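You operate a simulated robot arm through the tools that you are given. There is no shell and no other tool.

The job below is to be done with a simulated robot arm. You get a single attempt, and the scene is never put back.

## Task
Wind off brown line to the length on the wind-off card in the tool case.
Fine: drag dial on light for winding, firm at the end; shut the case.

Only the result counts: the job must be done as asked and must still hold three seconds after the hand-in. Knocking over, shifting, dropping, spilling or breaking anything else fails it.

## Robot
A 7-joint arm with a two-finger parallel gripper, fixed in place. Base frame: the origin is at the foot of the arm, x ahead of it, y to its left, z up; the work surface is at about z = 0.95. Units: m, rad, N and s.
Its first joint turns from -2.897 to 2.897 rad. Payload 3.43 kg.
Tool frame: the origin (TCP) lies between the finger pads and is the grasp point; the fingertips stand 0.03 m ahead of it; z points along the fingers, y is the line along which they close. Largest opening 0.094 m; finger width 0.028, thickness 0.01; the body of the gripper, 0.05 by 0.096 m, starts 0.055 m behind the TCP.
Orientation is that of the tool frame in the base frame, as a unit quaternion [x, y, z, w]. With the fingers straight down and closing along the base's y, the tool's x points along the base's -x, its y along +y and its z along -z.

## Interface
- The arm moves only by the tool send_rows. Its argument "steps" is a list of rows, each a list of 7 numbers: the shift along the tool's x, y, z in units of 20 mm (1.0 is 20 mm), then the turn, a rotation vector about the tool's x, y, z in units of 5 degrees (1.0 is 5 degrees), then the closure in counts, from 0 (fully open) to 255 (shut). In form: [[x, y, z, ax, ay, az, claw], ...]. A call has 1 to 20 rows; each row shifts and turns the commanded pose from where the row before left it, along the tool's axes as they then stand. A call with a number of a shift or a turn outside -1 to 1 is refused whole. Each row takes 0.2 s and may step no farther than 0.05 m and 0.15 rad from the row before; otherwise, or with a gripper value out of range, the whole call is refused. Where a pose cannot be reached the arm comes as near as it can. A force on the tool above 40 N (or 10 N above the force at the start of the call, whichever is more), or a blocked arm, ends the call early, and 0.2 s more pass. The fingers move at their own pace (about 0.045 m/s each) and stop on an object; they squeeze with about 36 N. The grip force told is the motor's: it shows also when the fingers shut on nothing. Time passes only in rows, and 0.2 s behind the last, so rows that do not move let the fingers close. The reply holds the time, the measured pose of the TCP, the force on the tool along the base axes, the opening and the grip force, in the units named above and with some noise, with the torque about the TCP (base axes, N m) and any sound that the robot's microphone picked up.
- Cameras (640 x 400 px; columns grow to the right, rows downward): "scene" is fixed at [0.0495, 0.4991, 1.8483]; the picture's right is [-0.51, -0.86, 0.00], its down [-0.55, 0.33, -0.77] and it looks along [0.66, -0.39, -0.64] (base axes); focal length 330 px, centre (320, 200). "wrist" rides on the gripper at [0.076, 0.014, -0.103] in the tool frame; the picture's right is [-0.18, 0.98, 0.00], its down [-0.75, -0.14, -0.64] and it looks along [-0.63, -0.12, 0.77] (tool axes); focal length 243 px, centre (320, 200). There is no depth. A picture from a camera that has moved, and an enlarged one, comes with that camera's place and axes in the base frame and with its lens.
- get_image(camera): a new picture of that camera. No time passes.
- zoom(camera, box): a new picture of the part [left, top, right, bottom] of that camera's present view, enlarged. No time passes.
- sign_off(): hands the job in; it is judged then, once.

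Places have to be worked out from the pictures, the camera data and where the tool is seen. Open the gripper and draw the arm clear of the work before you hand the job in, unless the task says otherwise.

The tools are called after "Emit:" as name(argument=value, ...) on one line, values as JSON. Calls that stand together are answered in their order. send_rows: Moves the arm, as the interface text tells. Its arguments: {"type":"object","properties":{"steps":{"type":"array","items":{"type":"array","items":{"type":"number"}}}},"required":["steps"]} The other tools are called the same way: get_image (camera) takes a picture; zoom (camera, box) takes an enlarged picture of a part of a camera's view; sign_off () hands the job in.

At the start:

```text
clock: 0.0
ee_pos: [0.5238, 0.0162, 1.5146]
tool_rot: [0.0, 1.0, 0.0, 0.001]
wrist_force: [0.0, 0.2, 0.5]
moment: [0.0, -0.01, 0.01]
finger_gap: 0.094
grip_force: 0.0
```

scene: 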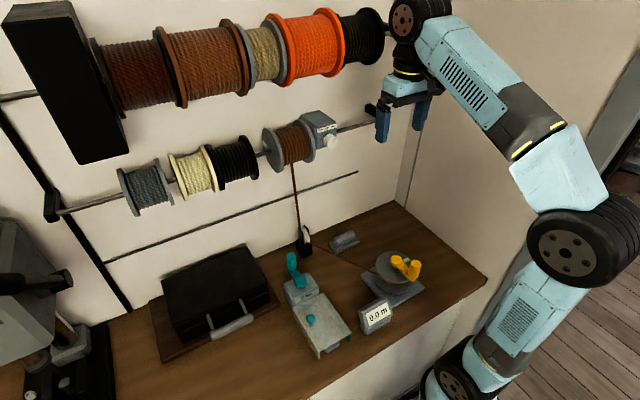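
wrist: 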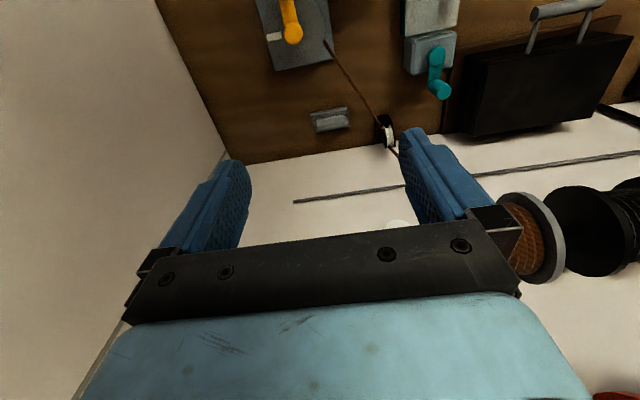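

I'll start by looking closely at the bench: the case, the winder with the yellow crank, the counter, and the drag dial on the reel.

Emit:
zoom(camera="scene", box=[260, 210, 440, 360])

Emit:
zoom(camera="scene", box=[240, 90, 380, 190])

Emit:
zoom(camera="scene", box=[130, 220, 300, 370])

Emit:
zoom(camera="wrist", box=[230, 0, 640, 220])

```text
2.67 times, centred on (350, 285) of scene
camera zoom: at [0.0495, 0.4991, 1.8483], right [-0.51, -0.86, 0.0], down [-0.55, 0.33, -0.77], along [0.66, -0.39, -0.64], focal length 880 px, centre (240, -27)
```

zoom: 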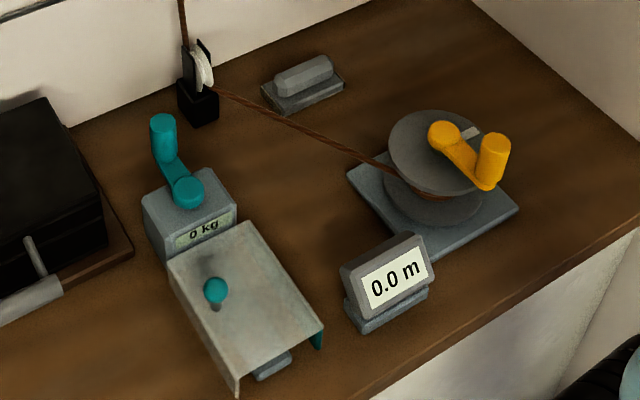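

```text
4.00 times, centred on (310, 140) of scene
camera zoom: at [0.0495, 0.4991, 1.8483], right [-0.51, -0.86, 0.0], down [-0.55, 0.33, -0.77], along [0.66, -0.39, -0.64], focal length 1319 px, centre (360, 440)
```

zoom: 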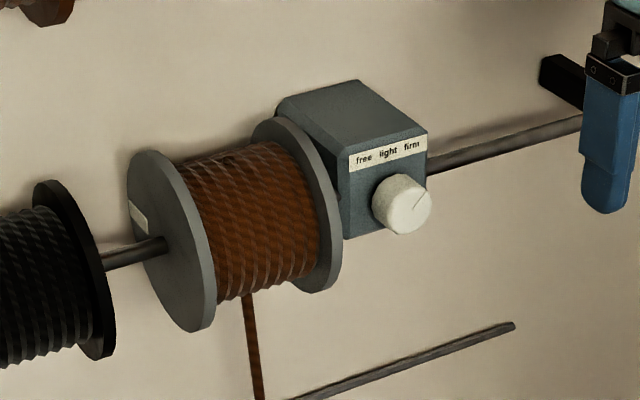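

```text
2.67 times, centred on (215, 295) of scene
camera zoom: at [0.0495, 0.4991, 1.8483], right [-0.51, -0.86, 0.0], down [-0.55, 0.33, -0.77], along [0.66, -0.39, -0.64], focal length 880 px, centre (600, -53)
```

zoom: 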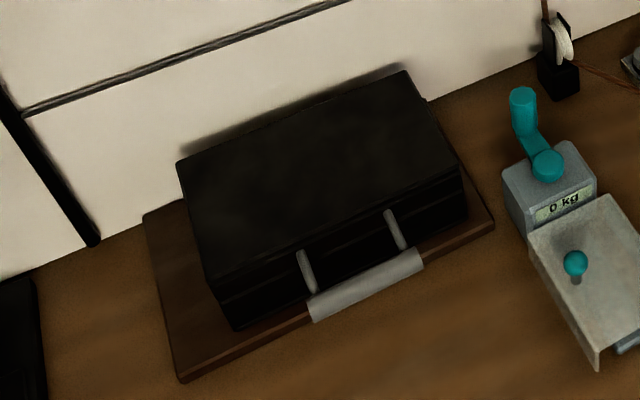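

```text
1.56 times, centred on (435, 110) of wrist
camera zoom: at [0.4473, 0.0301, 1.6173], right [0.18, 0.98, 0.0], down [0.75, -0.14, 0.64], along [0.63, -0.12, -0.77], focal length 379 px, centre (140, 340)
```

zoom: 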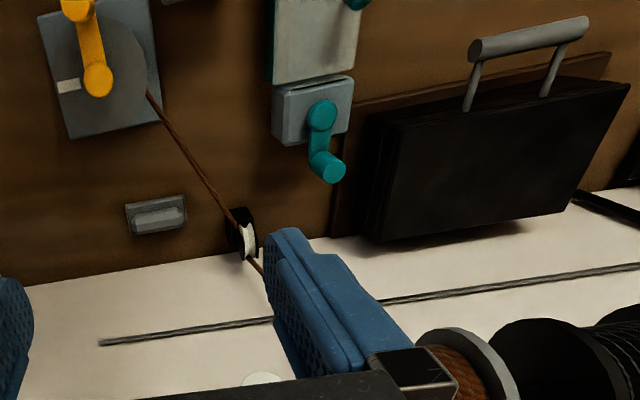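

The first zooms show the dial, counter and case, but the dial pointer and the crank details are still small. I'll zoom in tighter on those before moving.

Emit:
zoom(camera="scene", box=[310, 105, 350, 155])

Emit:
zoom(camera="scene", box=[360, 240, 430, 340])

Emit:
zoom(camera="scene", box=[285, 225, 365, 275])

Emit:
zoom(camera="scene", box=[0, 200, 140, 400])

```text
8.00 times, centred on (330, 130) of scene
camera zoom: at [0.0495, 0.4991, 1.8483], right [-0.51, -0.86, 0.0], down [-0.55, 0.33, -0.77], along [0.66, -0.39, -0.64], focal length 2639 px, centre (240, 760)
```

zoom: 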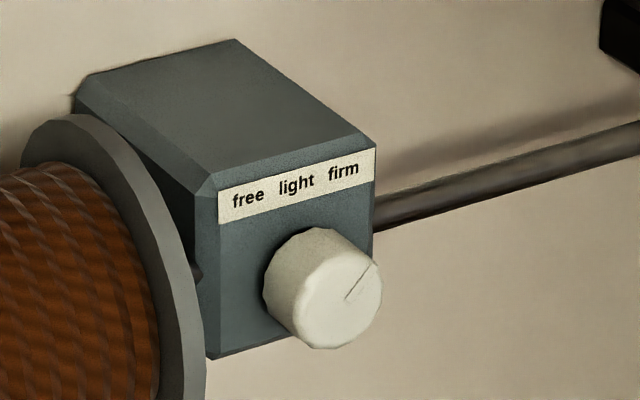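

```text
4.00 times, centred on (395, 290) of scene
camera zoom: at [0.0495, 0.4991, 1.8483], right [-0.51, -0.86, 0.0], down [-0.55, 0.33, -0.77], along [0.66, -0.39, -0.64], focal length 1319 px, centre (20, -160)
```

zoom: 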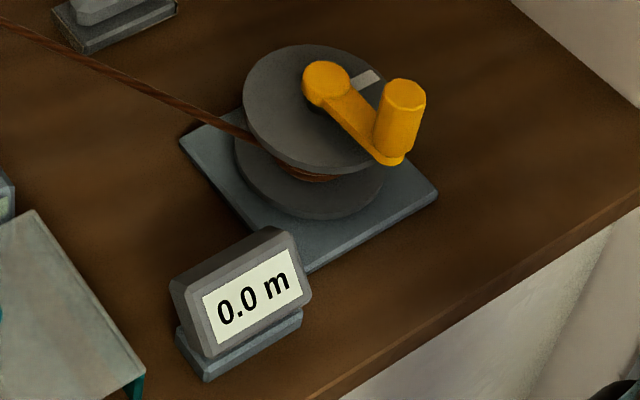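

```text
8.00 times, centred on (325, 250) of scene
camera zoom: at [0.0495, 0.4991, 1.8483], right [-0.51, -0.86, 0.0], down [-0.55, 0.33, -0.77], along [0.66, -0.39, -0.64], focal length 2639 px, centre (280, -200)
```

zoom: 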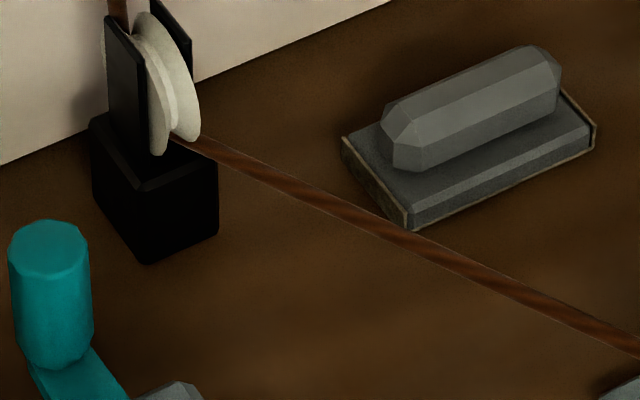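

```text
2.00 times, centred on (70, 300) of scene
camera zoom: at [0.0495, 0.4991, 1.8483], right [-0.51, -0.86, 0.0], down [-0.55, 0.33, -0.77], along [0.66, -0.39, -0.64], focal length 660 px, centre (820, 0)
```

zoom: 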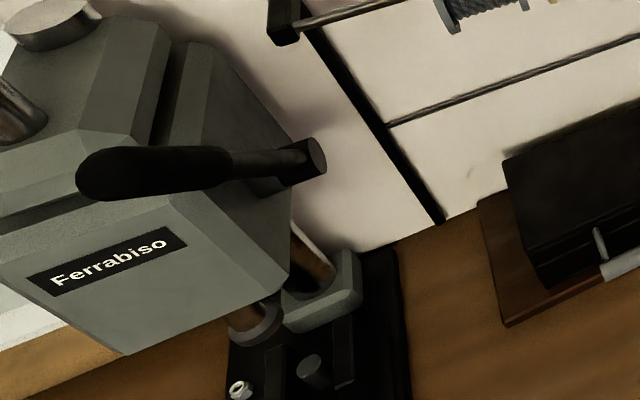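

The drag dial is on "firm" now, the counter reads 0.0 m, and the case is shut with its handle bar in front at about (0.55, 0.47, 1.05). I'll move the arm back and left, lower it toward the case in free air, then turn the wrist.

Emit:
send_rows(steps=[[0.27, 1, 0.5, 0, 0, 0, 0], [0.27, 1, 0.5, 0, 0, 0, 0], [0.27, 1, 0.5, 0, 0, 0, 0], [0.27, 1, 0.5, 0, 0, 0, 0], [0.27, 1, 0.5, 0, 0, 0, 0], [0.27, 1, 0.5, 0, 0, 0, 0], [0.27, 1, 0.5, 0, 0, 0, 0], [0.27, 1, 0.5, 0, 0, 0, 0], [0.27, 1, 0.5, 0, 0, 0, 0], [0.27, 1, 0.5, 0, 0, 0, 0], [0.27, 1, 0.5, 0, 0, 0, 0], [0.27, 1, 0.5, 0, 0, 0, 0], [0.27, 1, 0.5, 0, 0, 0, 0], [0.27, 1, 0.5, 0, 0, 0, 0], [0.27, 1, 0.5, 0, 0, 0, 0]])

```text
clock: 3.2
ee_pos: [0.4431, 0.3148, 1.3652]
tool_rot: [0.0, 1.0, 0.0, 0.0]
wrist_force: [-0.1, 0.4, 0.0]
moment: [0.01, -0.04, -0.01]
finger_gap: 0.0939
grip_force: 0.1
```

The arm went where it was sent: TCP at (0.443, 0.315, 1.365). Next I turn 90° about the tool's z so the fingers close along base x, across the bar.

Emit:
send_rows(steps=[[0, 0, 0, 0, 0, -1, 0], [0, 0, 0, 0, 0, -1, 0], [0, 0, 0, 0, 0, -1, 0], [0, 0, 0, 0, 0, -1, 0], [0, 0, 0, 0, 0, -1, 0], [0, 0, 0, 0, 0, -1, 0], [0, 0, 0, 0, 0, -1, 0], [0, 0, 0, 0, 0, -1, 0], [0, 0, 0, 0, 0, -1, 0], [0, 0, 0, 0, 0, -1, 0], [0, 0, 0, 0, 0, -1, 0], [0, 0, 0, 0, 0, -1, 0], [0, 0, 0, 0, 0, -1, 0], [0, 0, 0, 0, 0, -1, 0], [0, 0, 0, 0, 0, -1, 0], [0, 0, 0, 0, 0, -1, 0], [0, 0, 0, 0, 0, -1, 0], [0, 0, 0, 0, 0, -1, 0]])

Emit:
get_image(camera="wrist")

Emit:
get_image(camera="scene")

```text
clock: 7.0
ee_pos: [0.4434, 0.3155, 1.3656]
tool_rot: [0.708, -0.706, 0.0, 0.0]
wrist_force: [1.0, -1.2, -0.4]
moment: [-0.01, 0.02, -0.03]
finger_gap: 0.0937
grip_force: 0.1
```

```text
taken
camera wrist: at [0.4289, 0.2397, 1.468], right [-0.98, 0.18, 0.0], down [0.14, 0.75, 0.64], along [0.12, 0.63, -0.77], focal length 243 px, centre (320, 200)
```

wrist: 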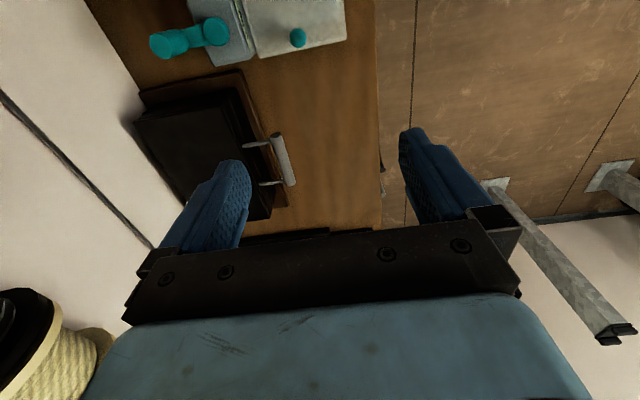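

```text
taken
```

scene: 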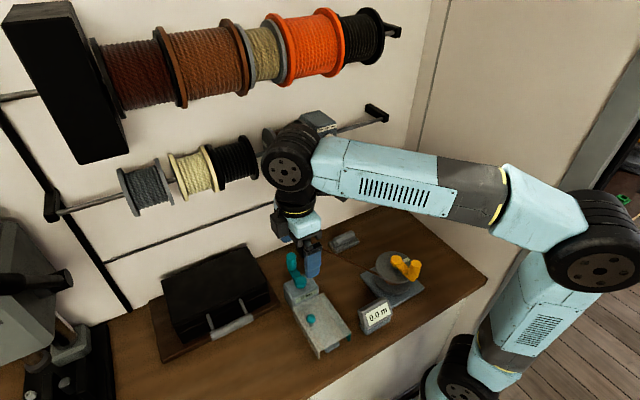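

Two camera rays put the handle bar at about (0.547, 0.467, 1.052), lying along y. I'll tilt the tool 45° forward so the hand stays clear of the reels above, then look at the bar's thickness.

Emit:
send_rows(steps=[[0, 0, 0, 1, 0, 0, 60], [0, 0, 0, 1, 0, 0, 60], [0, 0, 0, 1, 0, 0, 60], [0, 0, 0, 1, 0, 0, 60], [0, 0, 0, 1, 0, 0, 60], [0, 0, 0, 1, 0, 0, 60], [0, 0, 0, 1, 0, 0, 60], [0, 0, 0, 1, 0, 0, 60], [0, 0, 0, 1, 0, 0, 60]])

Emit:
get_image(camera="wrist")

Emit:
zoom(camera="scene", box=[190, 280, 270, 350])

```text
clock: 9.0
ee_pos: [0.4423, 0.3155, 1.3647]
tool_rot: [-0.653, 0.653, -0.271, 0.271]
wrist_force: [0.0, 0.1, -0.6]
moment: [0.0, 0.02, 0.04]
finger_gap: 0.0718
grip_force: 0.0
```

```text
taken
camera wrist: at [0.3597, 0.2394, 1.4275], right [-0.69, 0.18, -0.7], down [-0.35, 0.75, 0.55], along [0.63, 0.63, -0.46], focal length 243 px, centre (320, 200)
```

wrist: 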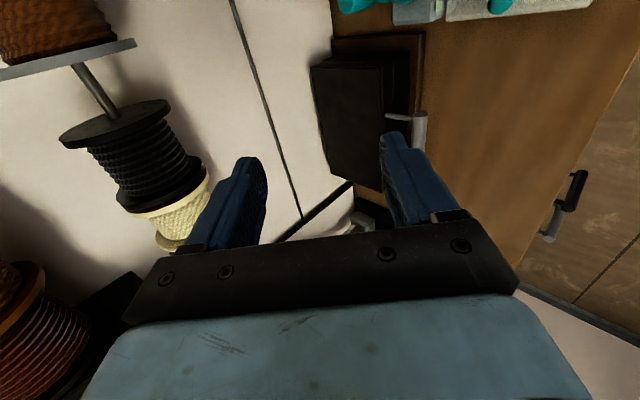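

```text
5.71 times, centred on (230, 315) of scene
camera zoom: at [0.0495, 0.4991, 1.8483], right [-0.51, -0.86, 0.0], down [-0.55, 0.33, -0.77], along [0.66, -0.39, -0.64], focal length 1885 px, centre (834, -457)
```

zoom: 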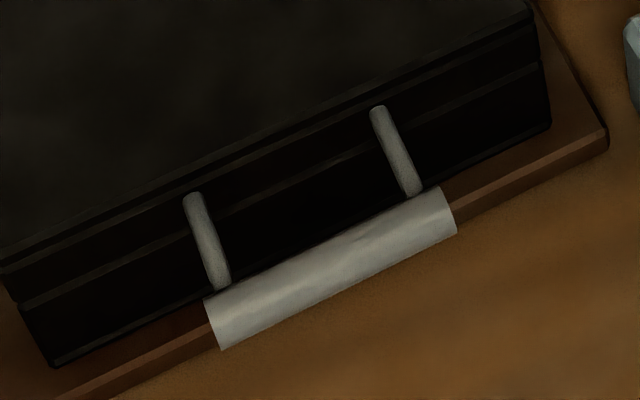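

The bar is about 22 mm thick, with posts roughly ±45 mm from its centre, and it sits on the lid above the seam. I'll go to a pre-grasp point 80 mm back along the tool axis.

Emit:
send_rows(steps=[[-0.631, 0.613, 0.92, 0, 0, 0, 60], [-0.631, 0.613, 0.92, 0, 0, 0, 60], [-0.631, 0.613, 0.92, 0, 0, 0, 60], [-0.631, 0.613, 0.92, 0, 0, 0, 60], [-0.631, 0.613, 0.92, 0, 0, 0, 60], [-0.631, 0.613, 0.92, 0, 0, 0, 60], [-0.631, 0.613, 0.92, 0, 0, 0, 60], [-0.631, 0.613, 0.92, 0, 0, 0, 60], [-0.631, 0.613, 0.92, 0, 0, 0, 60], [-0.631, 0.613, 0.92, 0, 0, 0, 60], [-0.631, 0.613, 0.92, 0, 0, 0, 60], [-0.631, 0.613, 0.92, 0, 0, 0, 60]])

Emit:
get_image(camera="wrist")

Emit:
get_image(camera="scene")

```text
clock: 11.6
ee_pos: [0.4929, 0.4671, 1.1042]
tool_rot: [-0.653, 0.653, -0.27, 0.272]
wrist_force: [-0.1, -0.7, 0.3]
moment: [-0.01, 0.04, 0.0]
finger_gap: 0.0717
grip_force: 0.0
```

```text
taken
camera wrist: at [0.4103, 0.3913, 1.1673], right [-0.69, 0.18, -0.69], down [-0.35, 0.75, 0.55], along [0.63, 0.63, -0.46], focal length 243 px, centre (320, 200)
```

wrist: 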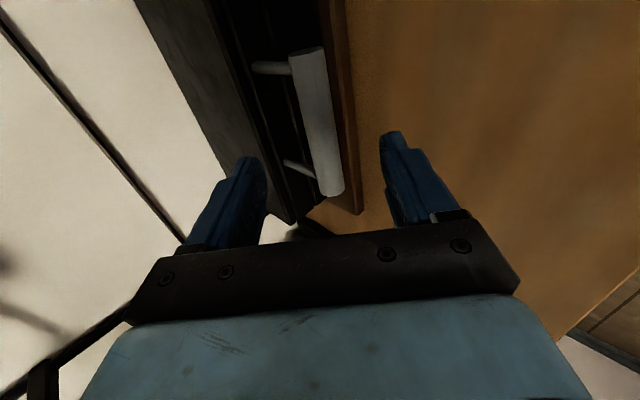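

```text
taken
```

scene: 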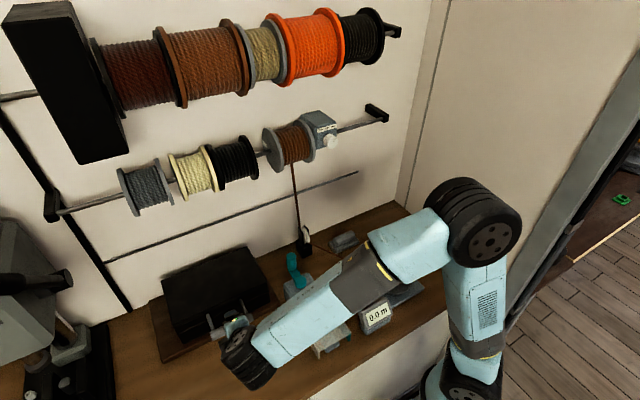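

The bar sits centrally between the fingers, and the wrist ray puts it at (0.552, 0.465, 1.048), which agrees. I'll advance 80 mm along the tool axis and close on it.

Emit:
send_rows(steps=[[0, 0, 0.8, 0, 0, 0, 60], [0, 0, 0.8, 0, 0, 0, 60], [0, 0, 0.8, 0, 0, 0, 60], [0, 0, 0.8, 0, 0, 0, 60], [0, 0, 0.8, 0, 0, 0, 60], [0, 0, 0, 0, 0, 0, 60]])

Emit:
get_image(camera="wrist")

Emit:
zoom(camera="scene", box=[150, 230, 310, 370])

```text
clock: 13.0
ee_pos: [0.5498, 0.4671, 1.0473]
tool_rot: [-0.653, 0.653, -0.27, 0.271]
wrist_force: [0.4, -0.1, 0.2]
moment: [-0.02, 0.02, 0.04]
finger_gap: 0.0719
grip_force: 0.0
```

```text
taken
camera wrist: at [0.467, 0.3912, 1.1103], right [-0.7, 0.18, -0.69], down [-0.35, 0.75, 0.55], along [0.63, 0.63, -0.46], focal length 243 px, centre (320, 200)
```

wrist: 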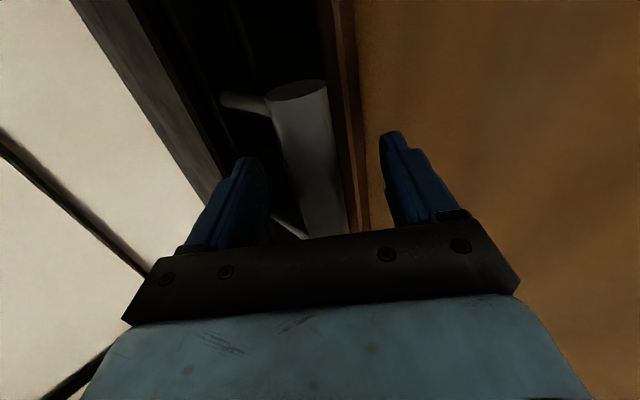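

```text
2.86 times, centred on (230, 300) of scene
camera zoom: at [0.0495, 0.4991, 1.8483], right [-0.51, -0.86, 0.0], down [-0.55, 0.33, -0.77], along [0.66, -0.39, -0.64], focal length 942 px, centre (577, -86)
```

zoom: 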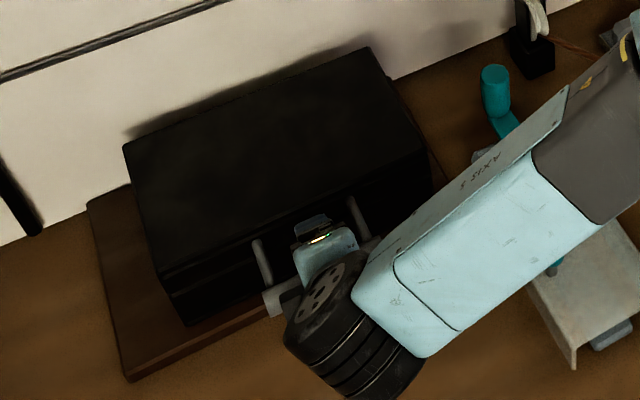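

The bar is well inside the finger gap with no contact force. Now I close the grip.

Emit:
send_rows(steps=[[0, 0, 0, 0, 0, 0, 255], [0, 0, 0, 0, 0, 0, 255], [0, 0, 0, 0, 0, 0, 255], [0, 0, 0, 0, 0, 0, 255], [0, 0, 0, 0, 0, 0, 255]])

```text
clock: 14.2
ee_pos: [0.5494, 0.4669, 1.0477]
tool_rot: [0.654, -0.653, 0.27, -0.27]
wrist_force: [-3.0, -1.4, -3.1]
moment: [0.04, 0.06, 0.1]
finger_gap: 0.0283
grip_force: 44.9
```

The grip is solid on a 28 mm bar. I take the hinge to be at the rear seam, about (0.79, 1.02), and start lifting the lid along that arc by about 12°, watching the force.

Emit:
send_rows(steps=[[0, -0.51, -0.39, 0, 0, 0, 255], [0, -0.53, -0.36, 0, 0, 0, 255], [0, -0.55, -0.31, 0, 0, 0, 255], [0, -0.56, -0.27, 0, 0, 0, 255]])

Emit:
zoom(camera="scene", box=[130, 220, 330, 370])

```text
clock: 15.2
ee_pos: [0.5602, 0.4667, 1.0977]
tool_rot: [-0.653, 0.653, -0.269, 0.271]
wrist_force: [-17.2, -7.3, 1.4]
moment: [0.33, 0.17, 0.2]
finger_gap: 0.0281
grip_force: 45.3
```

```text
2.67 times, centred on (230, 295) of scene
camera zoom: at [0.0495, 0.4991, 1.8483], right [-0.51, -0.86, 0.0], down [-0.55, 0.33, -0.77], along [0.66, -0.39, -0.64], focal length 880 px, centre (560, -53)
```

zoom: 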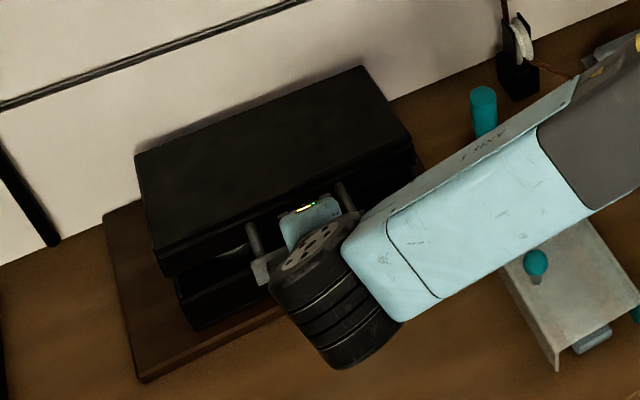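

The lid is opening; the −17 N along x says my arc moves too far toward the wall, so the hinge is likely higher, near z = 1.04. I'll continue on a corrected arc to about 28°.

Emit:
send_rows(steps=[[0.04, -0.516, -0.495, 0, 0, 0, 255], [0.04, -0.661, -0.322, 0, 0, 0, 255], [0, -0.696, -0.286, 0, 0, 0, 255], [0, -0.696, -0.237, 0, 0, 0, 255]])

```text
clock: 16.2
ee_pos: [0.5819, 0.4655, 1.1513]
tool_rot: [-0.653, 0.655, -0.27, 0.268]
wrist_force: [25.0, 14.1, -19.8]
moment: [0.07, 0.14, -0.12]
finger_gap: 0.0282
grip_force: 45.5
```

The force has swung to a pull toward the hinge (+25, +14, −20), so the tool is now slightly outside the arc. A fit to the measured points gives a hinge near (0.80, 1.02), r ≈ 0.252. I'll ease inward and continue to about 45°.

Emit:
send_rows(steps=[[-0.06, -0.11, 0.322, 0, 0, 0, 255], [-0.04, -0.859, -0.18, 0, 0, 0, 255], [0, -0.65, -0.1, 0, 0, 0, 255]])

Emit:
zoom(camera="scene", box=[130, 200, 330, 370])

```text
clock: 17.0
ee_pos: [0.6038, 0.466, 1.1764]
tool_rot: [-0.653, 0.654, -0.27, 0.27]
wrist_force: [-10.2, -19.3, 4.9]
moment: [0.09, 0.26, 0.0]
finger_gap: 0.0282
grip_force: 44.9
```

```text
2.35 times, centred on (230, 285) of scene
camera zoom: at [0.0495, 0.4991, 1.8483], right [-0.51, -0.86, 0.0], down [-0.55, 0.33, -0.77], along [0.66, -0.39, -0.64], focal length 776 px, centre (532, 0)
```

zoom: 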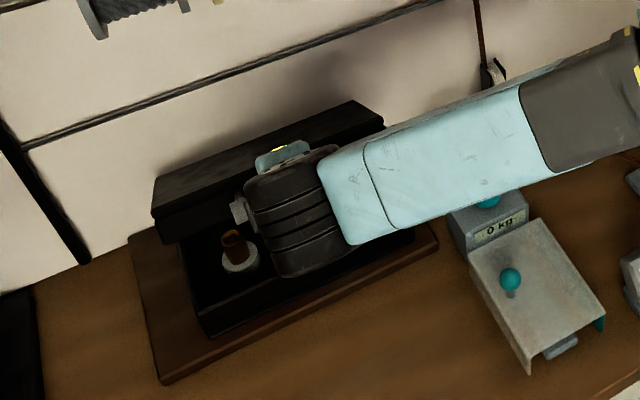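

The lid is about 32° up and I can see into the case front, where there is a small spool. The sideways force says shift about 1 mm toward −y, so I'll do that, continue up to about 44°, and begin tilting the hand flatter to stay below the reels.

Emit:
send_rows(steps=[[0.05, -0.859, -0.1025, 0.6, 0, 0, 255], [0, -0.876, 0.039, 0.6, 0, 0, 255], [0, -0.866, 0.148, 0.6, 0, 0, 255]])

Emit:
get_image(camera="scene")

Emit:
get_image(camera="wrist")

```text
clock: 17.8
ee_pos: [0.6404, 0.4668, 1.2117]
tool_rot: [-0.629, 0.631, -0.321, 0.32]
wrist_force: [-2.9, -7.3, -3.8]
moment: [0.1, 0.39, 0.28]
finger_gap: 0.0281
grip_force: 45.2
```

```text
taken
```

scene: 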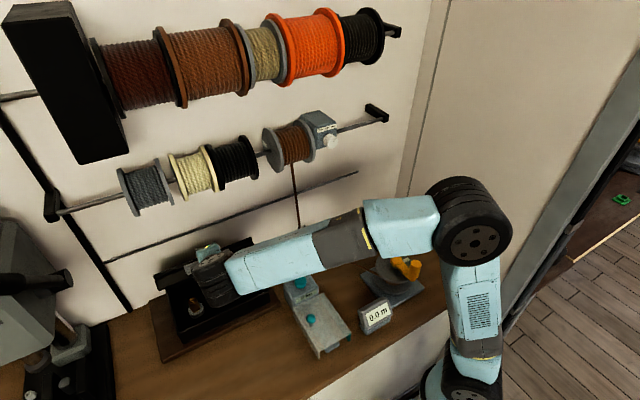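

```text
taken
camera wrist: at [0.5491, 0.391, 1.2608], right [-0.58, 0.19, -0.79], down [-0.44, 0.75, 0.49], along [0.69, 0.63, -0.35], focal length 243 px, centre (320, 200)
```

wrist: 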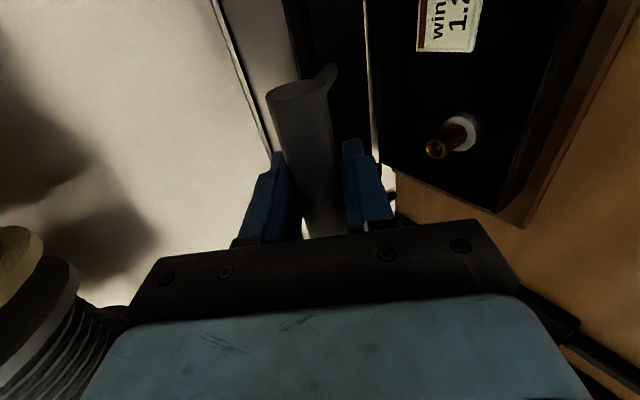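

The wrist camera already catches part of the card, reading "win… 1.2…", but it's cut off at the frame edge. Zooming in on both views.

Emit:
zoom(camera="wrist", box=[400, 0, 520, 75])

Emit:
zoom(camera="scene", box=[150, 240, 290, 350])

```text
5.33 times, centred on (460, 38) of wrist
camera zoom: at [0.5491, 0.391, 1.2608], right [-0.58, 0.19, -0.79], down [-0.44, 0.75, 0.49], along [0.69, 0.63, -0.35], focal length 1294 px, centre (-427, 1067)
```

zoom: 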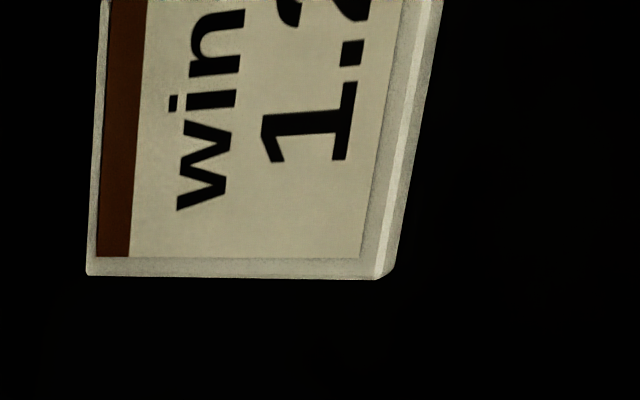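

```text
3.64 times, centred on (220, 295) of scene
camera zoom: at [0.0495, 0.4991, 1.8483], right [-0.51, -0.86, 0.0], down [-0.55, 0.33, -0.77], along [0.66, -0.39, -0.64], focal length 1199 px, centre (684, -146)
```

zoom: 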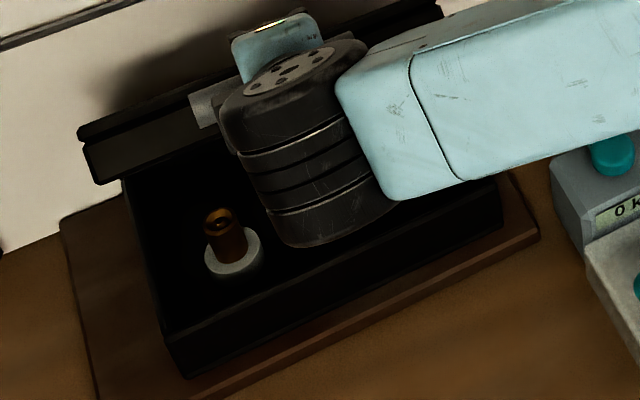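

The card reads "win… 1.2…" with a brown stripe, and the rest of it runs out of frame toward −y. Before choosing a viewing pose, I'll loosen the fingers a few millimetres with the bar still caged, to see whether the lid stays up by itself.

Emit:
send_rows(steps=[[0, 0, 0, 0, 0, 0, 150], [0, 0, 0, 0, 0, 0, 150], [0, 0, 0, 0, 0, 0, 150], [0, 0, 0, 0, 0, 0, 150]])

Emit:
get_image(camera="wrist")

```text
clock: 18.8
ee_pos: [0.6407, 0.4657, 1.2119]
tool_rot: [-0.63, 0.63, -0.321, 0.322]
wrist_force: [0.0, 0.2, -0.3]
moment: [0.01, -0.02, 0.0]
finger_gap: 0.0388
grip_force: 0.1
```

```text
taken
camera wrist: at [0.5486, 0.3914, 1.2609], right [-0.58, 0.18, -0.79], down [-0.44, 0.75, 0.49], along [0.69, 0.63, -0.36], focal length 243 px, centre (320, 200)
```

wrist: 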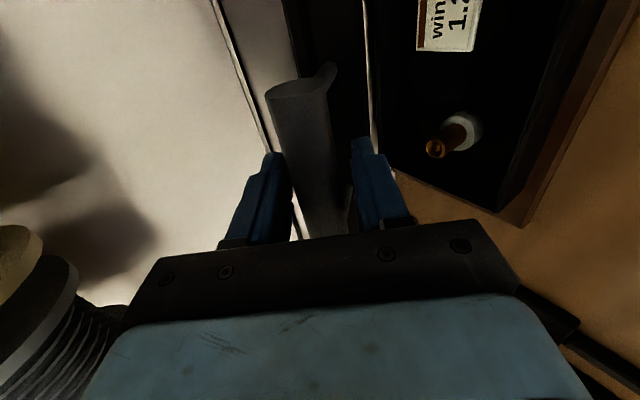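

The force is essentially zero and the bar hasn't moved, so the lid stays up on hinge friction. I'll open the fingers, back straight out along the tool axis, then slide toward −y so the scene camera can see in.

Emit:
send_rows(steps=[[0, 0, 0, 0, 0, 0, 60], [0, 0, 0, 0, 0, 0, 60], [0, 0, 0, 0, 0, 0, 60], [0, 0, -0.5, 0, 0, 0, 60], [0, 0, -0.8, 0, 0, 0, 60], [0, 0, -1, 0, 0, 0, 60], [0, 0, -1, 0, 0, 0, 60], [0, 0, -1, 0, 0, 0, 60], [0, 0, -1, 0, 0, 0, 60], [0, 0, -1, 0, 0, 0, 60]])

Emit:
get_image(camera="wrist")

Emit:
get_image(camera="scene")

```text
clock: 21.0
ee_pos: [0.5382, 0.4675, 1.2871]
tool_rot: [-0.63, 0.631, -0.321, 0.32]
wrist_force: [1.0, -0.1, -0.2]
moment: [0.04, 0.02, -0.01]
finger_gap: 0.0717
grip_force: 0.0
```

```text
taken
camera wrist: at [0.4468, 0.3911, 1.3364], right [-0.58, 0.18, -0.79], down [-0.44, 0.75, 0.49], along [0.69, 0.63, -0.36], focal length 243 px, centre (320, 200)
```

wrist: 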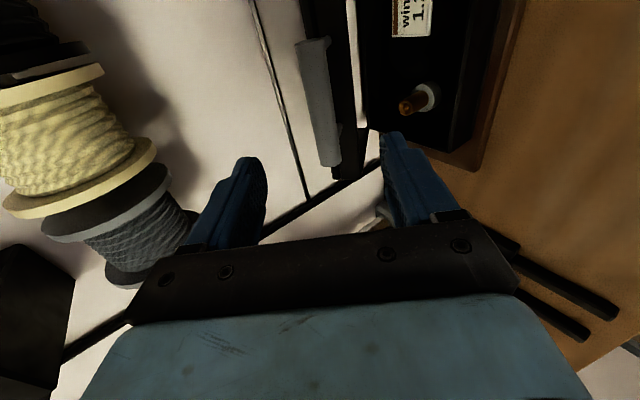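

```text
taken
```

scene: 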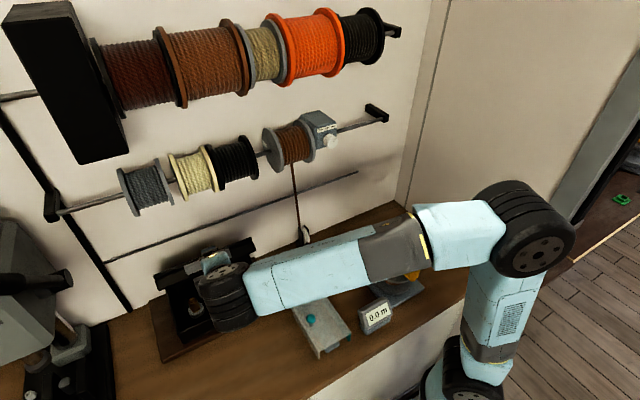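

The hand is clear of the handle and the lid stays put. I'll slide 0.2 m toward −y to unblock the scene camera and give the wrist camera the rest of the card.

Emit:
send_rows(steps=[[1, 0, -0.3, 0, 0, 0, 60], [1, 0, -0.3, 0, 0, 0, 60], [1, 0, -0.3, 0, 0, 0, 60], [1, 0, -0.3, 0, 0, 0, 60], [1, 0, -0.3, 0, 0, 0, 60], [1, 0, 0, 0, 0, 0, 60], [1, 0, 0, 0, 0, 0, 60], [1, 0, 0, 0, 0, 0, 60], [1, 0, 0, 0, 0, 0, 60], [1, 0, 0, 0, 0, 0, 60]])

Emit:
get_image(camera="wrist")

Emit:
zoom(camera="scene", box=[140, 230, 290, 350])

Emit:
zoom(camera="scene", box=[200, 260, 260, 310])

```text
clock: 23.2
ee_pos: [0.5121, 0.2679, 1.3042]
tool_rot: [-0.63, 0.631, -0.321, 0.32]
wrist_force: [-0.1, 0.7, -0.3]
moment: [0.0, 0.0, 0.02]
finger_gap: 0.072
grip_force: 0.0
```

```text
taken
camera wrist: at [0.4218, 0.1911, 1.3526], right [-0.58, 0.18, -0.79], down [-0.44, 0.75, 0.49], along [0.69, 0.63, -0.36], focal length 243 px, centre (320, 200)
```

wrist: 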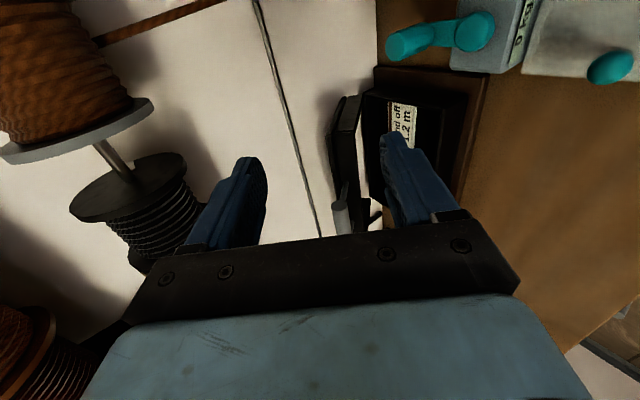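

```text
3.33 times, centred on (215, 290) of scene
camera zoom: at [0.0495, 0.4991, 1.8483], right [-0.51, -0.86, 0.0], down [-0.55, 0.33, -0.77], along [0.66, -0.39, -0.64], focal length 1099 px, centre (670, -100)
```

zoom: 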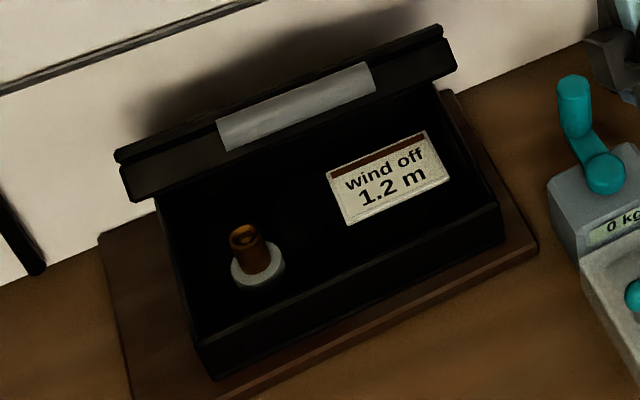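

```text
8.00 times, centred on (230, 285) of scene
camera zoom: at [0.0495, 0.4991, 1.8483], right [-0.51, -0.86, 0.0], down [-0.55, 0.33, -0.77], along [0.66, -0.39, -0.64], focal length 2639 px, centre (1040, -480)
```

zoom: 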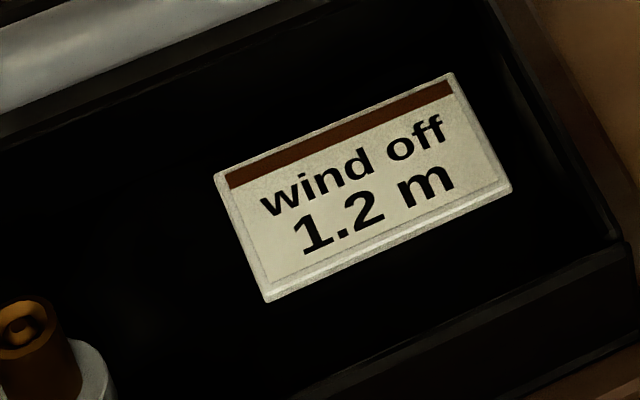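

The card reads "wind off 1.2 m" with a brown stripe, so the target is 1.2 m. I'll shut the case now: go back along the same path, and first re-straddle the bar.

Emit:
send_rows(steps=[[-1, 0, 0, 0, 0, 0, 60], [-1, 0, 0, 0, 0, 0, 60], [-1, 0, 0, 0, 0, 0, 60], [-1, 0, 0, 0, 0, 0, 60], [-1, 0, 0, 0, 0, 0, 60], [-1, 0, 0.3, 0, 0, 0, 60], [-1, 0, 0.3, 0, 0, 0, 60], [-1, 0, 0.3, 0, 0, 0, 60], [-1, 0, 0.3, 0, 0, 0, 60], [-1, 0, 0.3, 0, 0, 0, 60], [0, 0, 1, 0, 0, 0, 60], [0, 0, 1, 0, 0, 0, 60], [0, 0, 1, 0, 0, 0, 60], [0, 0, 1, 0, 0, 0, 60], [0, 0, 1, 0, 0, 0, 60], [0, 0, 0.8, 0, 0, 0, 60], [0, 0, 0.5, 0, 0, 0, 60]])

Emit:
get_image(camera="wrist")

```text
clock: 26.8
ee_pos: [0.6414, 0.4664, 1.2131]
tool_rot: [0.63, -0.63, 0.321, -0.321]
wrist_force: [0.0, 0.2, -0.4]
moment: [-0.01, 0.01, -0.01]
finger_gap: 0.072
grip_force: 0.0
```

```text
taken
camera wrist: at [0.5491, 0.3904, 1.2619], right [-0.58, 0.18, -0.79], down [-0.44, 0.75, 0.49], along [0.69, 0.63, -0.35], focal length 243 px, centre (320, 200)
```

wrist: 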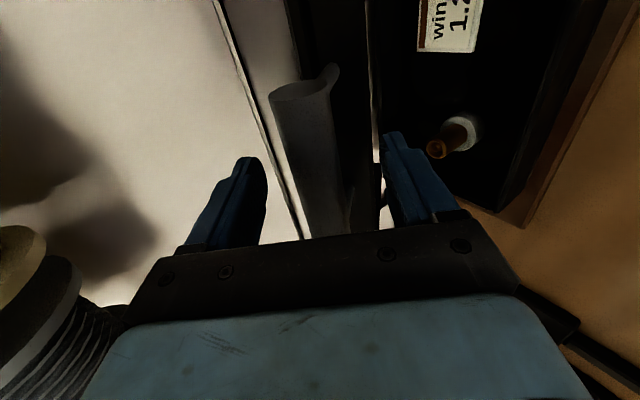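

The bar is back between the fingers. I'll narrow to a loose cage of about 40 mm and bring the lid down along the arc, without clamping, so nothing fights the hinge.

Emit:
send_rows(steps=[[0, 0, 0, 0, 0, 0, 150], [0, 0, 0, 0, 0, 0, 150], [0, 0, 0, 0, 0, 0, 150], [0, 0.925, -0.286, -0.6, 0, 0, 150], [0, 0.873, -0.078, -0.6, 0, 0, 150], [0, 0.88, 0.032, -0.6, 0, 0, 150], [0, 0.866, 0.138, 0, 0, 0, 150], [0, 0.855, 0.198, 0, 0, 0, 150], [0, 0.838, 0.258, 0, 0, 0, 150], [0, 0.82, 0.311, 0, 0, 0, 150], [0, 0.799, 0.375, 0, 0, 0, 150]])

Emit:
get_image(camera="wrist")

Emit:
zoom(camera="scene", box=[130, 220, 330, 370])

```text
clock: 29.2
ee_pos: [0.5594, 0.4672, 1.0959]
tool_rot: [-0.652, 0.654, -0.271, 0.27]
wrist_force: [0.9, -0.1, -0.2]
moment: [0.03, -0.01, 0.0]
finger_gap: 0.0387
grip_force: 0.0
```

```text
taken
camera wrist: at [0.4772, 0.3907, 1.159], right [-0.7, 0.19, -0.69], down [-0.35, 0.75, 0.55], along [0.63, 0.63, -0.46], focal length 243 px, centre (320, 200)
```

wrist: 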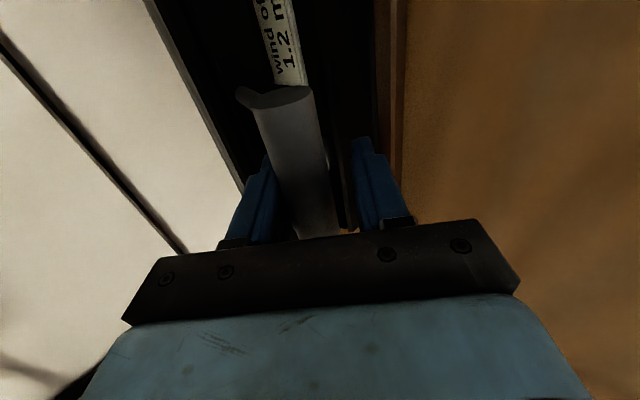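

```text
2.67 times, centred on (230, 295) of scene
camera zoom: at [0.0495, 0.4991, 1.8483], right [-0.51, -0.86, 0.0], down [-0.55, 0.33, -0.77], along [0.66, -0.39, -0.64], focal length 880 px, centre (560, -53)
```

zoom: 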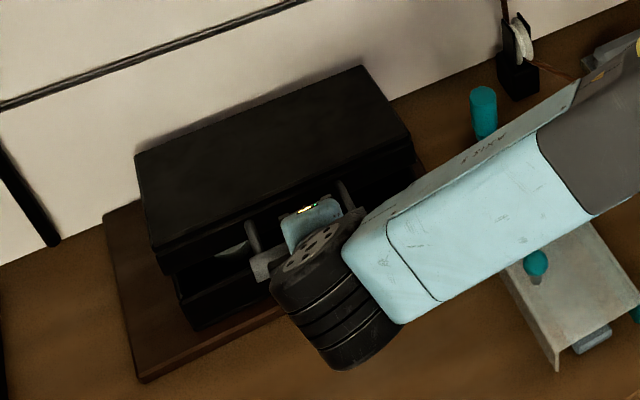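

The lid is following, now about 12° open. I'll finish the arc and press slightly past the closed position, watching for the stop.

Emit:
send_rows(steps=[[0, 0.764, 0.424, 0, 0, 0, 150], [0, 0.739, 0.477, 0, 0, 0, 150], [0, 0.65, 0.488, 0, 0, 0, 150], [0, 0.15, 0.15, 0, 0, 0, 150], [0, 0.12, 0.12, 0, 0, 0, 150]])

Emit:
get_image(camera="wrist")

Emit:
zoom(camera="scene", box=[130, 220, 330, 370])

```text
clock: 30.4
ee_pos: [0.5487, 0.4645, 1.04]
tool_rot: [-0.653, 0.654, -0.271, 0.271]
wrist_force: [1.6, -1.2, 2.9]
moment: [-0.03, 0.0, 0.02]
finger_gap: 0.0402
grip_force: 2.0
```

```text
taken
camera wrist: at [0.4663, 0.3898, 1.1023], right [-0.69, 0.18, -0.69], down [-0.35, 0.75, 0.55], along [0.63, 0.63, -0.46], focal length 243 px, centre (320, 200)
```

wrist: 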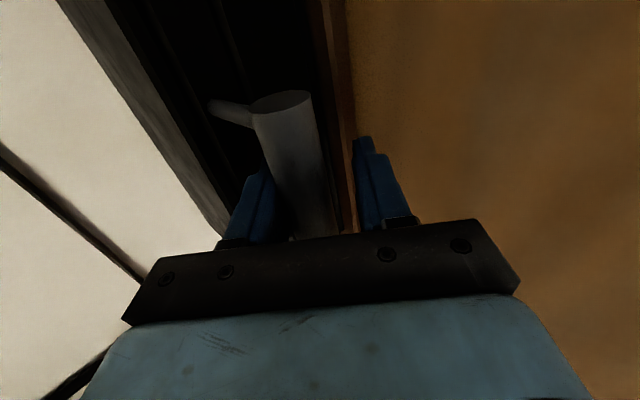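

```text
2.67 times, centred on (230, 295) of scene
camera zoom: at [0.0495, 0.4991, 1.8483], right [-0.51, -0.86, 0.0], down [-0.55, 0.33, -0.77], along [0.66, -0.39, -0.64], focal length 880 px, centre (560, -53)
```

zoom: 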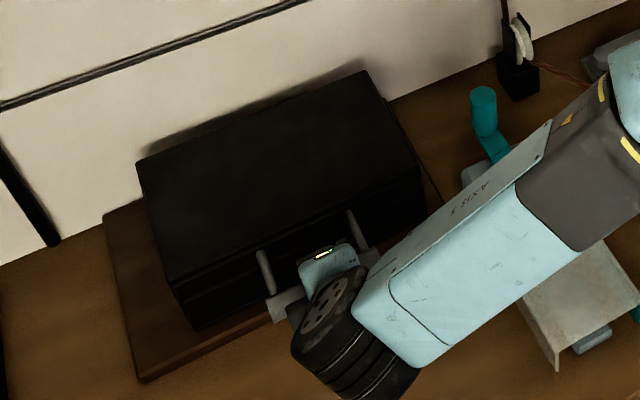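

Contact shows about 3 N, and the lid looks nearly or fully down. I'll press a few millimetres more to make sure it's seated.

Emit:
send_rows(steps=[[0, 0.15, 0.15, 0, 0, 0, 150], [0, 0.15, 0.15, 0, 0, 0, 150], [0, 0, 0, 0, 0, 0, 150]])

Emit:
zoom(camera="scene", box=[170, 250, 270, 350])

```text
clock: 31.2
ee_pos: [0.5494, 0.4655, 1.0307]
tool_rot: [-0.653, 0.654, -0.27, 0.27]
wrist_force: [7.5, -1.2, 18.3]
moment: [-0.06, 0.15, -0.02]
finger_gap: 0.0495
grip_force: 9.8
```

```text
4.00 times, centred on (220, 300) of scene
camera zoom: at [0.0495, 0.4991, 1.8483], right [-0.51, -0.86, 0.0], down [-0.55, 0.33, -0.77], along [0.66, -0.39, -0.64], focal length 1319 px, centre (720, -200)
```

zoom: 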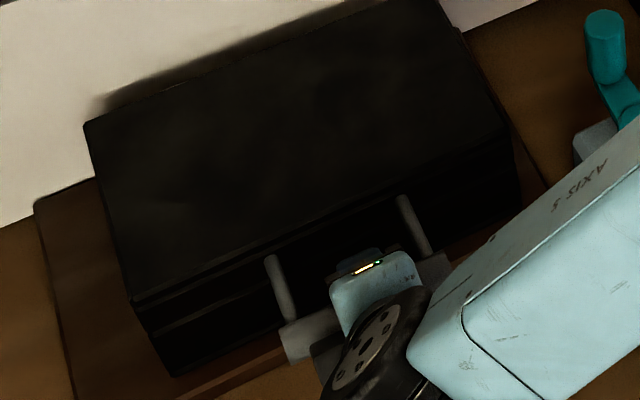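

18 N with the fingers yielding means the lid is on its stop, so the case is shut. I'll relieve the push, open, and back out along the tool axis.

Emit:
send_rows(steps=[[0, -0.3, -0.3, 0, 0, 0, 150], [0, -0.28, -0.28, 0, 0, 0, 60], [0, 0, 0, 0, 0, 0, 60], [0, 0, 0, 0, 0, 0, 60], [0, 0, 0, 0, 0, 0, 60], [0, 0, -0.5, 0, 0, 0, 60], [0, 0, -1, 0, 0, 0, 60], [0, 0, -1, 0, 0, 0, 60], [0, 0, -1, 0, 0, 0, 60], [0, 0, -1, 0, 0, 0, 60], [0, 0, -1, 0, 0, 0, 60], [0, 0, -1, 0, 0, 0, 60], [0, -1, -1, 0, 0, 0, 60], [0, -1, -1, 0, 0, 0, 60], [0, -1, -1, 0, 0, 0, 60], [0, -1, -1, 0, 0, 0, 60], [0, -1, -1, 0, 0, 0, 60]])

Emit:
get_image(camera="scene")

Emit:
get_image(camera="wrist")

```text
clock: 34.8
ee_pos: [0.4563, 0.464, 1.2836]
tool_rot: [0.654, -0.653, 0.271, -0.271]
wrist_force: [0.1, 0.0, -0.6]
moment: [0.0, 0.01, -0.05]
finger_gap: 0.0721
grip_force: 0.1
```

```text
taken
```

scene: 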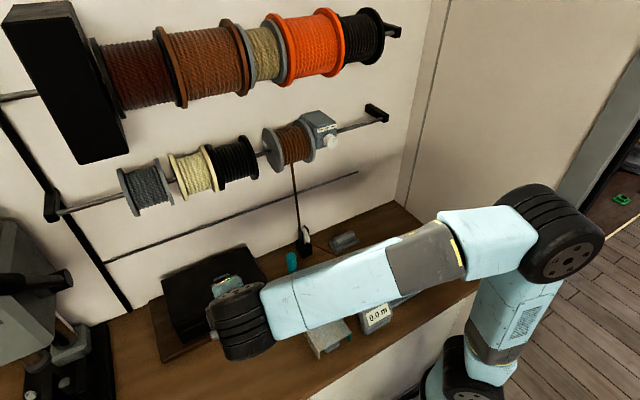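

```text
taken
camera wrist: at [0.3737, 0.3892, 1.3457], right [-0.7, 0.18, -0.69], down [-0.35, 0.75, 0.55], along [0.63, 0.63, -0.46], focal length 243 px, centre (320, 200)
```

wrist: 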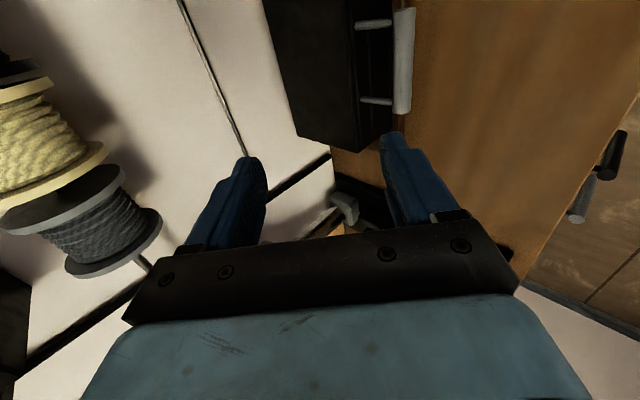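

The case is shut, with the handle back at its starting place. Next is the dial: I'll move along −y to y ≈ 0.10 while tilting the tool to point straight at the wall (+x).

Emit:
send_rows(steps=[[1, 0, 0, 0.5, 0, 0, 60], [1, 0, 0, 0.5, 0, 0, 60], [1, 0, 0, 0.5, 0, 0, 60], [1, 0, 0, 0.5, 0, 0, 60], [1, 0, 0, 0.5, 0, 0, 60], [1, 0, 0, 0.5, 0, 0, 60], [1, 0, 0, 0.5, 0, 0, 60], [1, 0, 0, 0.5, 0, 0, 60], [1, 0, 0, 0.5, 0, 0, 60], [1, 0, 0, 0.5, 0, 0, 60], [1, 0, 0, 0.5, 0, 0, 60], [1, 0, 0, 0.5, 0, 0, 60], [1, 0, 0, 0.5, 0, 0, 60], [1, 0, 0, 0.5, 0, 0, 60], [1, 0, 0, 0.5, 0, 0, 60], [1, 0, 0, 0.5, 0, 0, 60], [1, 0, 0, 0.5, 0, 0, 60], [1, 0, 0, 0.5, 0, 0, 60]])

Emit:
get_image(camera="scene")

Emit:
get_image(camera="wrist")

```text
clock: 38.6
ee_pos: [0.4664, 0.1227, 1.3172]
tool_rot: [-0.499, 0.502, -0.5, 0.499]
wrist_force: [0.5, 0.7, -0.2]
moment: [0.03, 0.02, -0.02]
finger_gap: 0.072
grip_force: 0.1
out of reach, approached as far as the arm can: row 16, 17, 18
```

```text
taken
```

scene: 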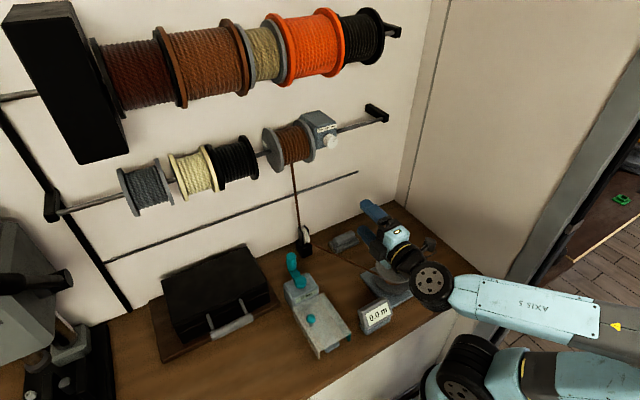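

```text
taken
camera wrist: at [0.3643, 0.0465, 1.3028], right [0.0, 0.18, -0.98], down [-0.64, 0.75, 0.14], along [0.77, 0.63, 0.12], focal length 243 px, centre (320, 200)
```

wrist: 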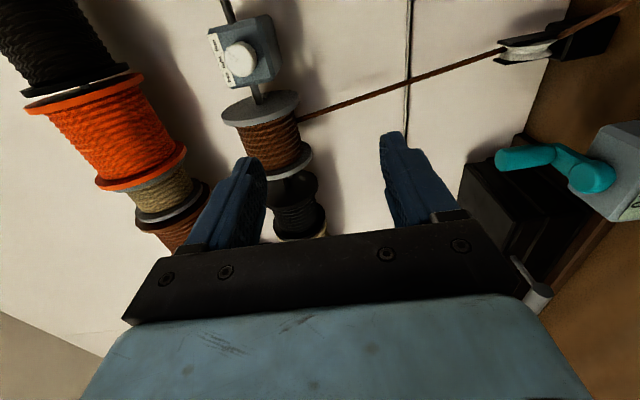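

The tool is now level (rows 16–18 just hit a too-close reach limit). Two rays put the dial face at about (0.694, 0.081, 1.407). I'll zoom on it.

Emit:
zoom(camera="wrist", box=[180, 0, 300, 110])

```text
3.64 times, centred on (240, 55) of wrist
camera zoom: at [0.3643, 0.0465, 1.3028], right [0.0, 0.18, -0.98], down [-0.64, 0.75, 0.14], along [0.77, 0.63, 0.12], focal length 882 px, centre (611, 727)
```

zoom: 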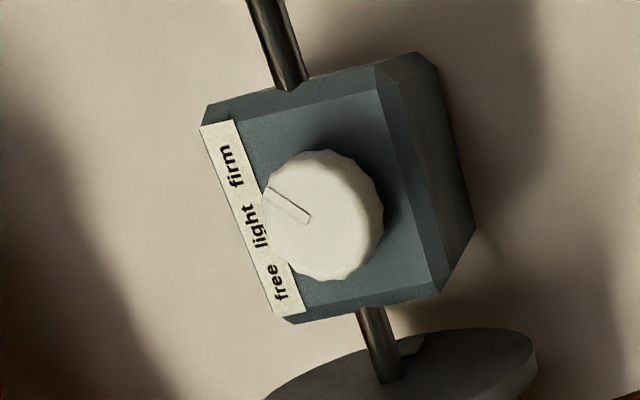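

The dial is a roughly 40 mm knob standing about 22 mm off the box, with its pointer about 48° right of vertical on "firm"; "light" is at the top. I'll move to a point in front of it and roll the wrist so the fingers line up with the pointer.

Emit:
send_rows(steps=[[0.25, -0.56, 0.84, 0, 0, 0, 60], [0.25, -0.56, 0.84, 0, 0, 0, 60], [0.25, -0.56, 0.84, 0, 0, 0, 60], [0.25, -0.56, 0.84, 0, 0, 0, 60], [0.25, -0.56, 0.84, 0, 0, 0, 60], [0.25, -0.56, 0.84, 0, 0, 0, 60], [0.25, -0.56, 0.84, 0, 0, 0, 60]])

Emit:
get_image(camera="wrist")

Emit:
get_image(camera="scene")

```text
clock: 40.2
ee_pos: [0.5868, 0.0857, 1.3937]
tool_rot: [0.5, -0.5, 0.5, -0.5]
wrist_force: [0.2, 0.6, -0.4]
moment: [-0.01, 0.03, 0.02]
finger_gap: 0.0719
grip_force: 0.0
```

```text
taken
camera wrist: at [0.4834, 0.011, 1.3793], right [0.0, 0.18, -0.98], down [-0.64, 0.75, 0.14], along [0.77, 0.63, 0.12], focal length 243 px, centre (320, 200)
```

wrist: 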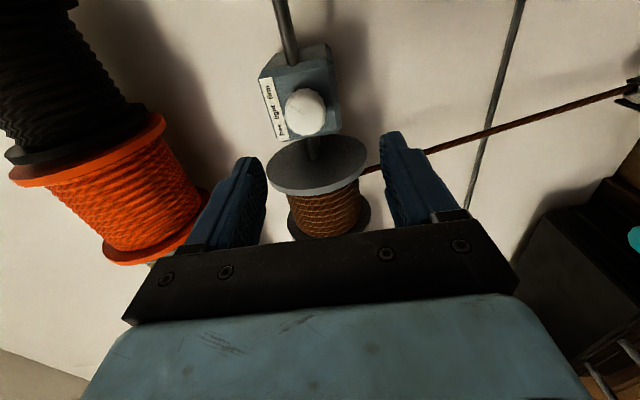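

```text
taken
```

scene: 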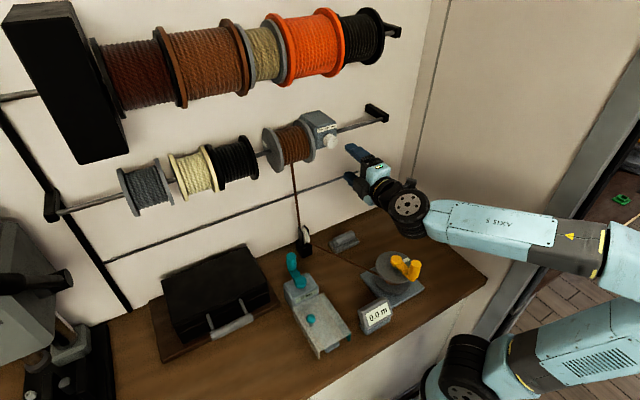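

The pose tracks well. I'll zoom the wrist camera on the dial to pin its centre before I approach.

Emit:
zoom(camera="wrist", box=[255, 40, 375, 160])

```text
3.33 times, centred on (315, 100) of wrist
camera zoom: at [0.4834, 0.011, 1.3793], right [0.0, 0.18, -0.98], down [-0.64, 0.75, 0.14], along [0.77, 0.63, 0.12], focal length 809 px, centre (337, 533)
```

zoom: 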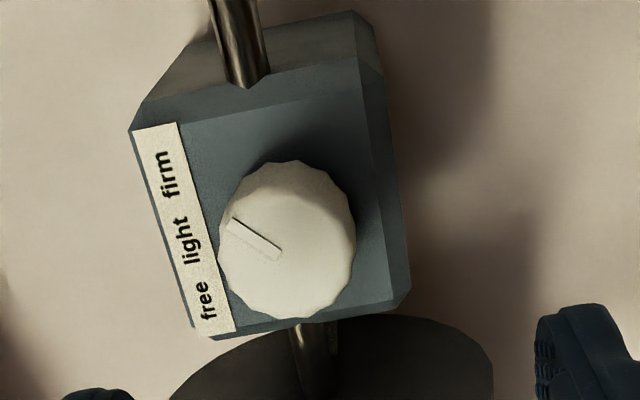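

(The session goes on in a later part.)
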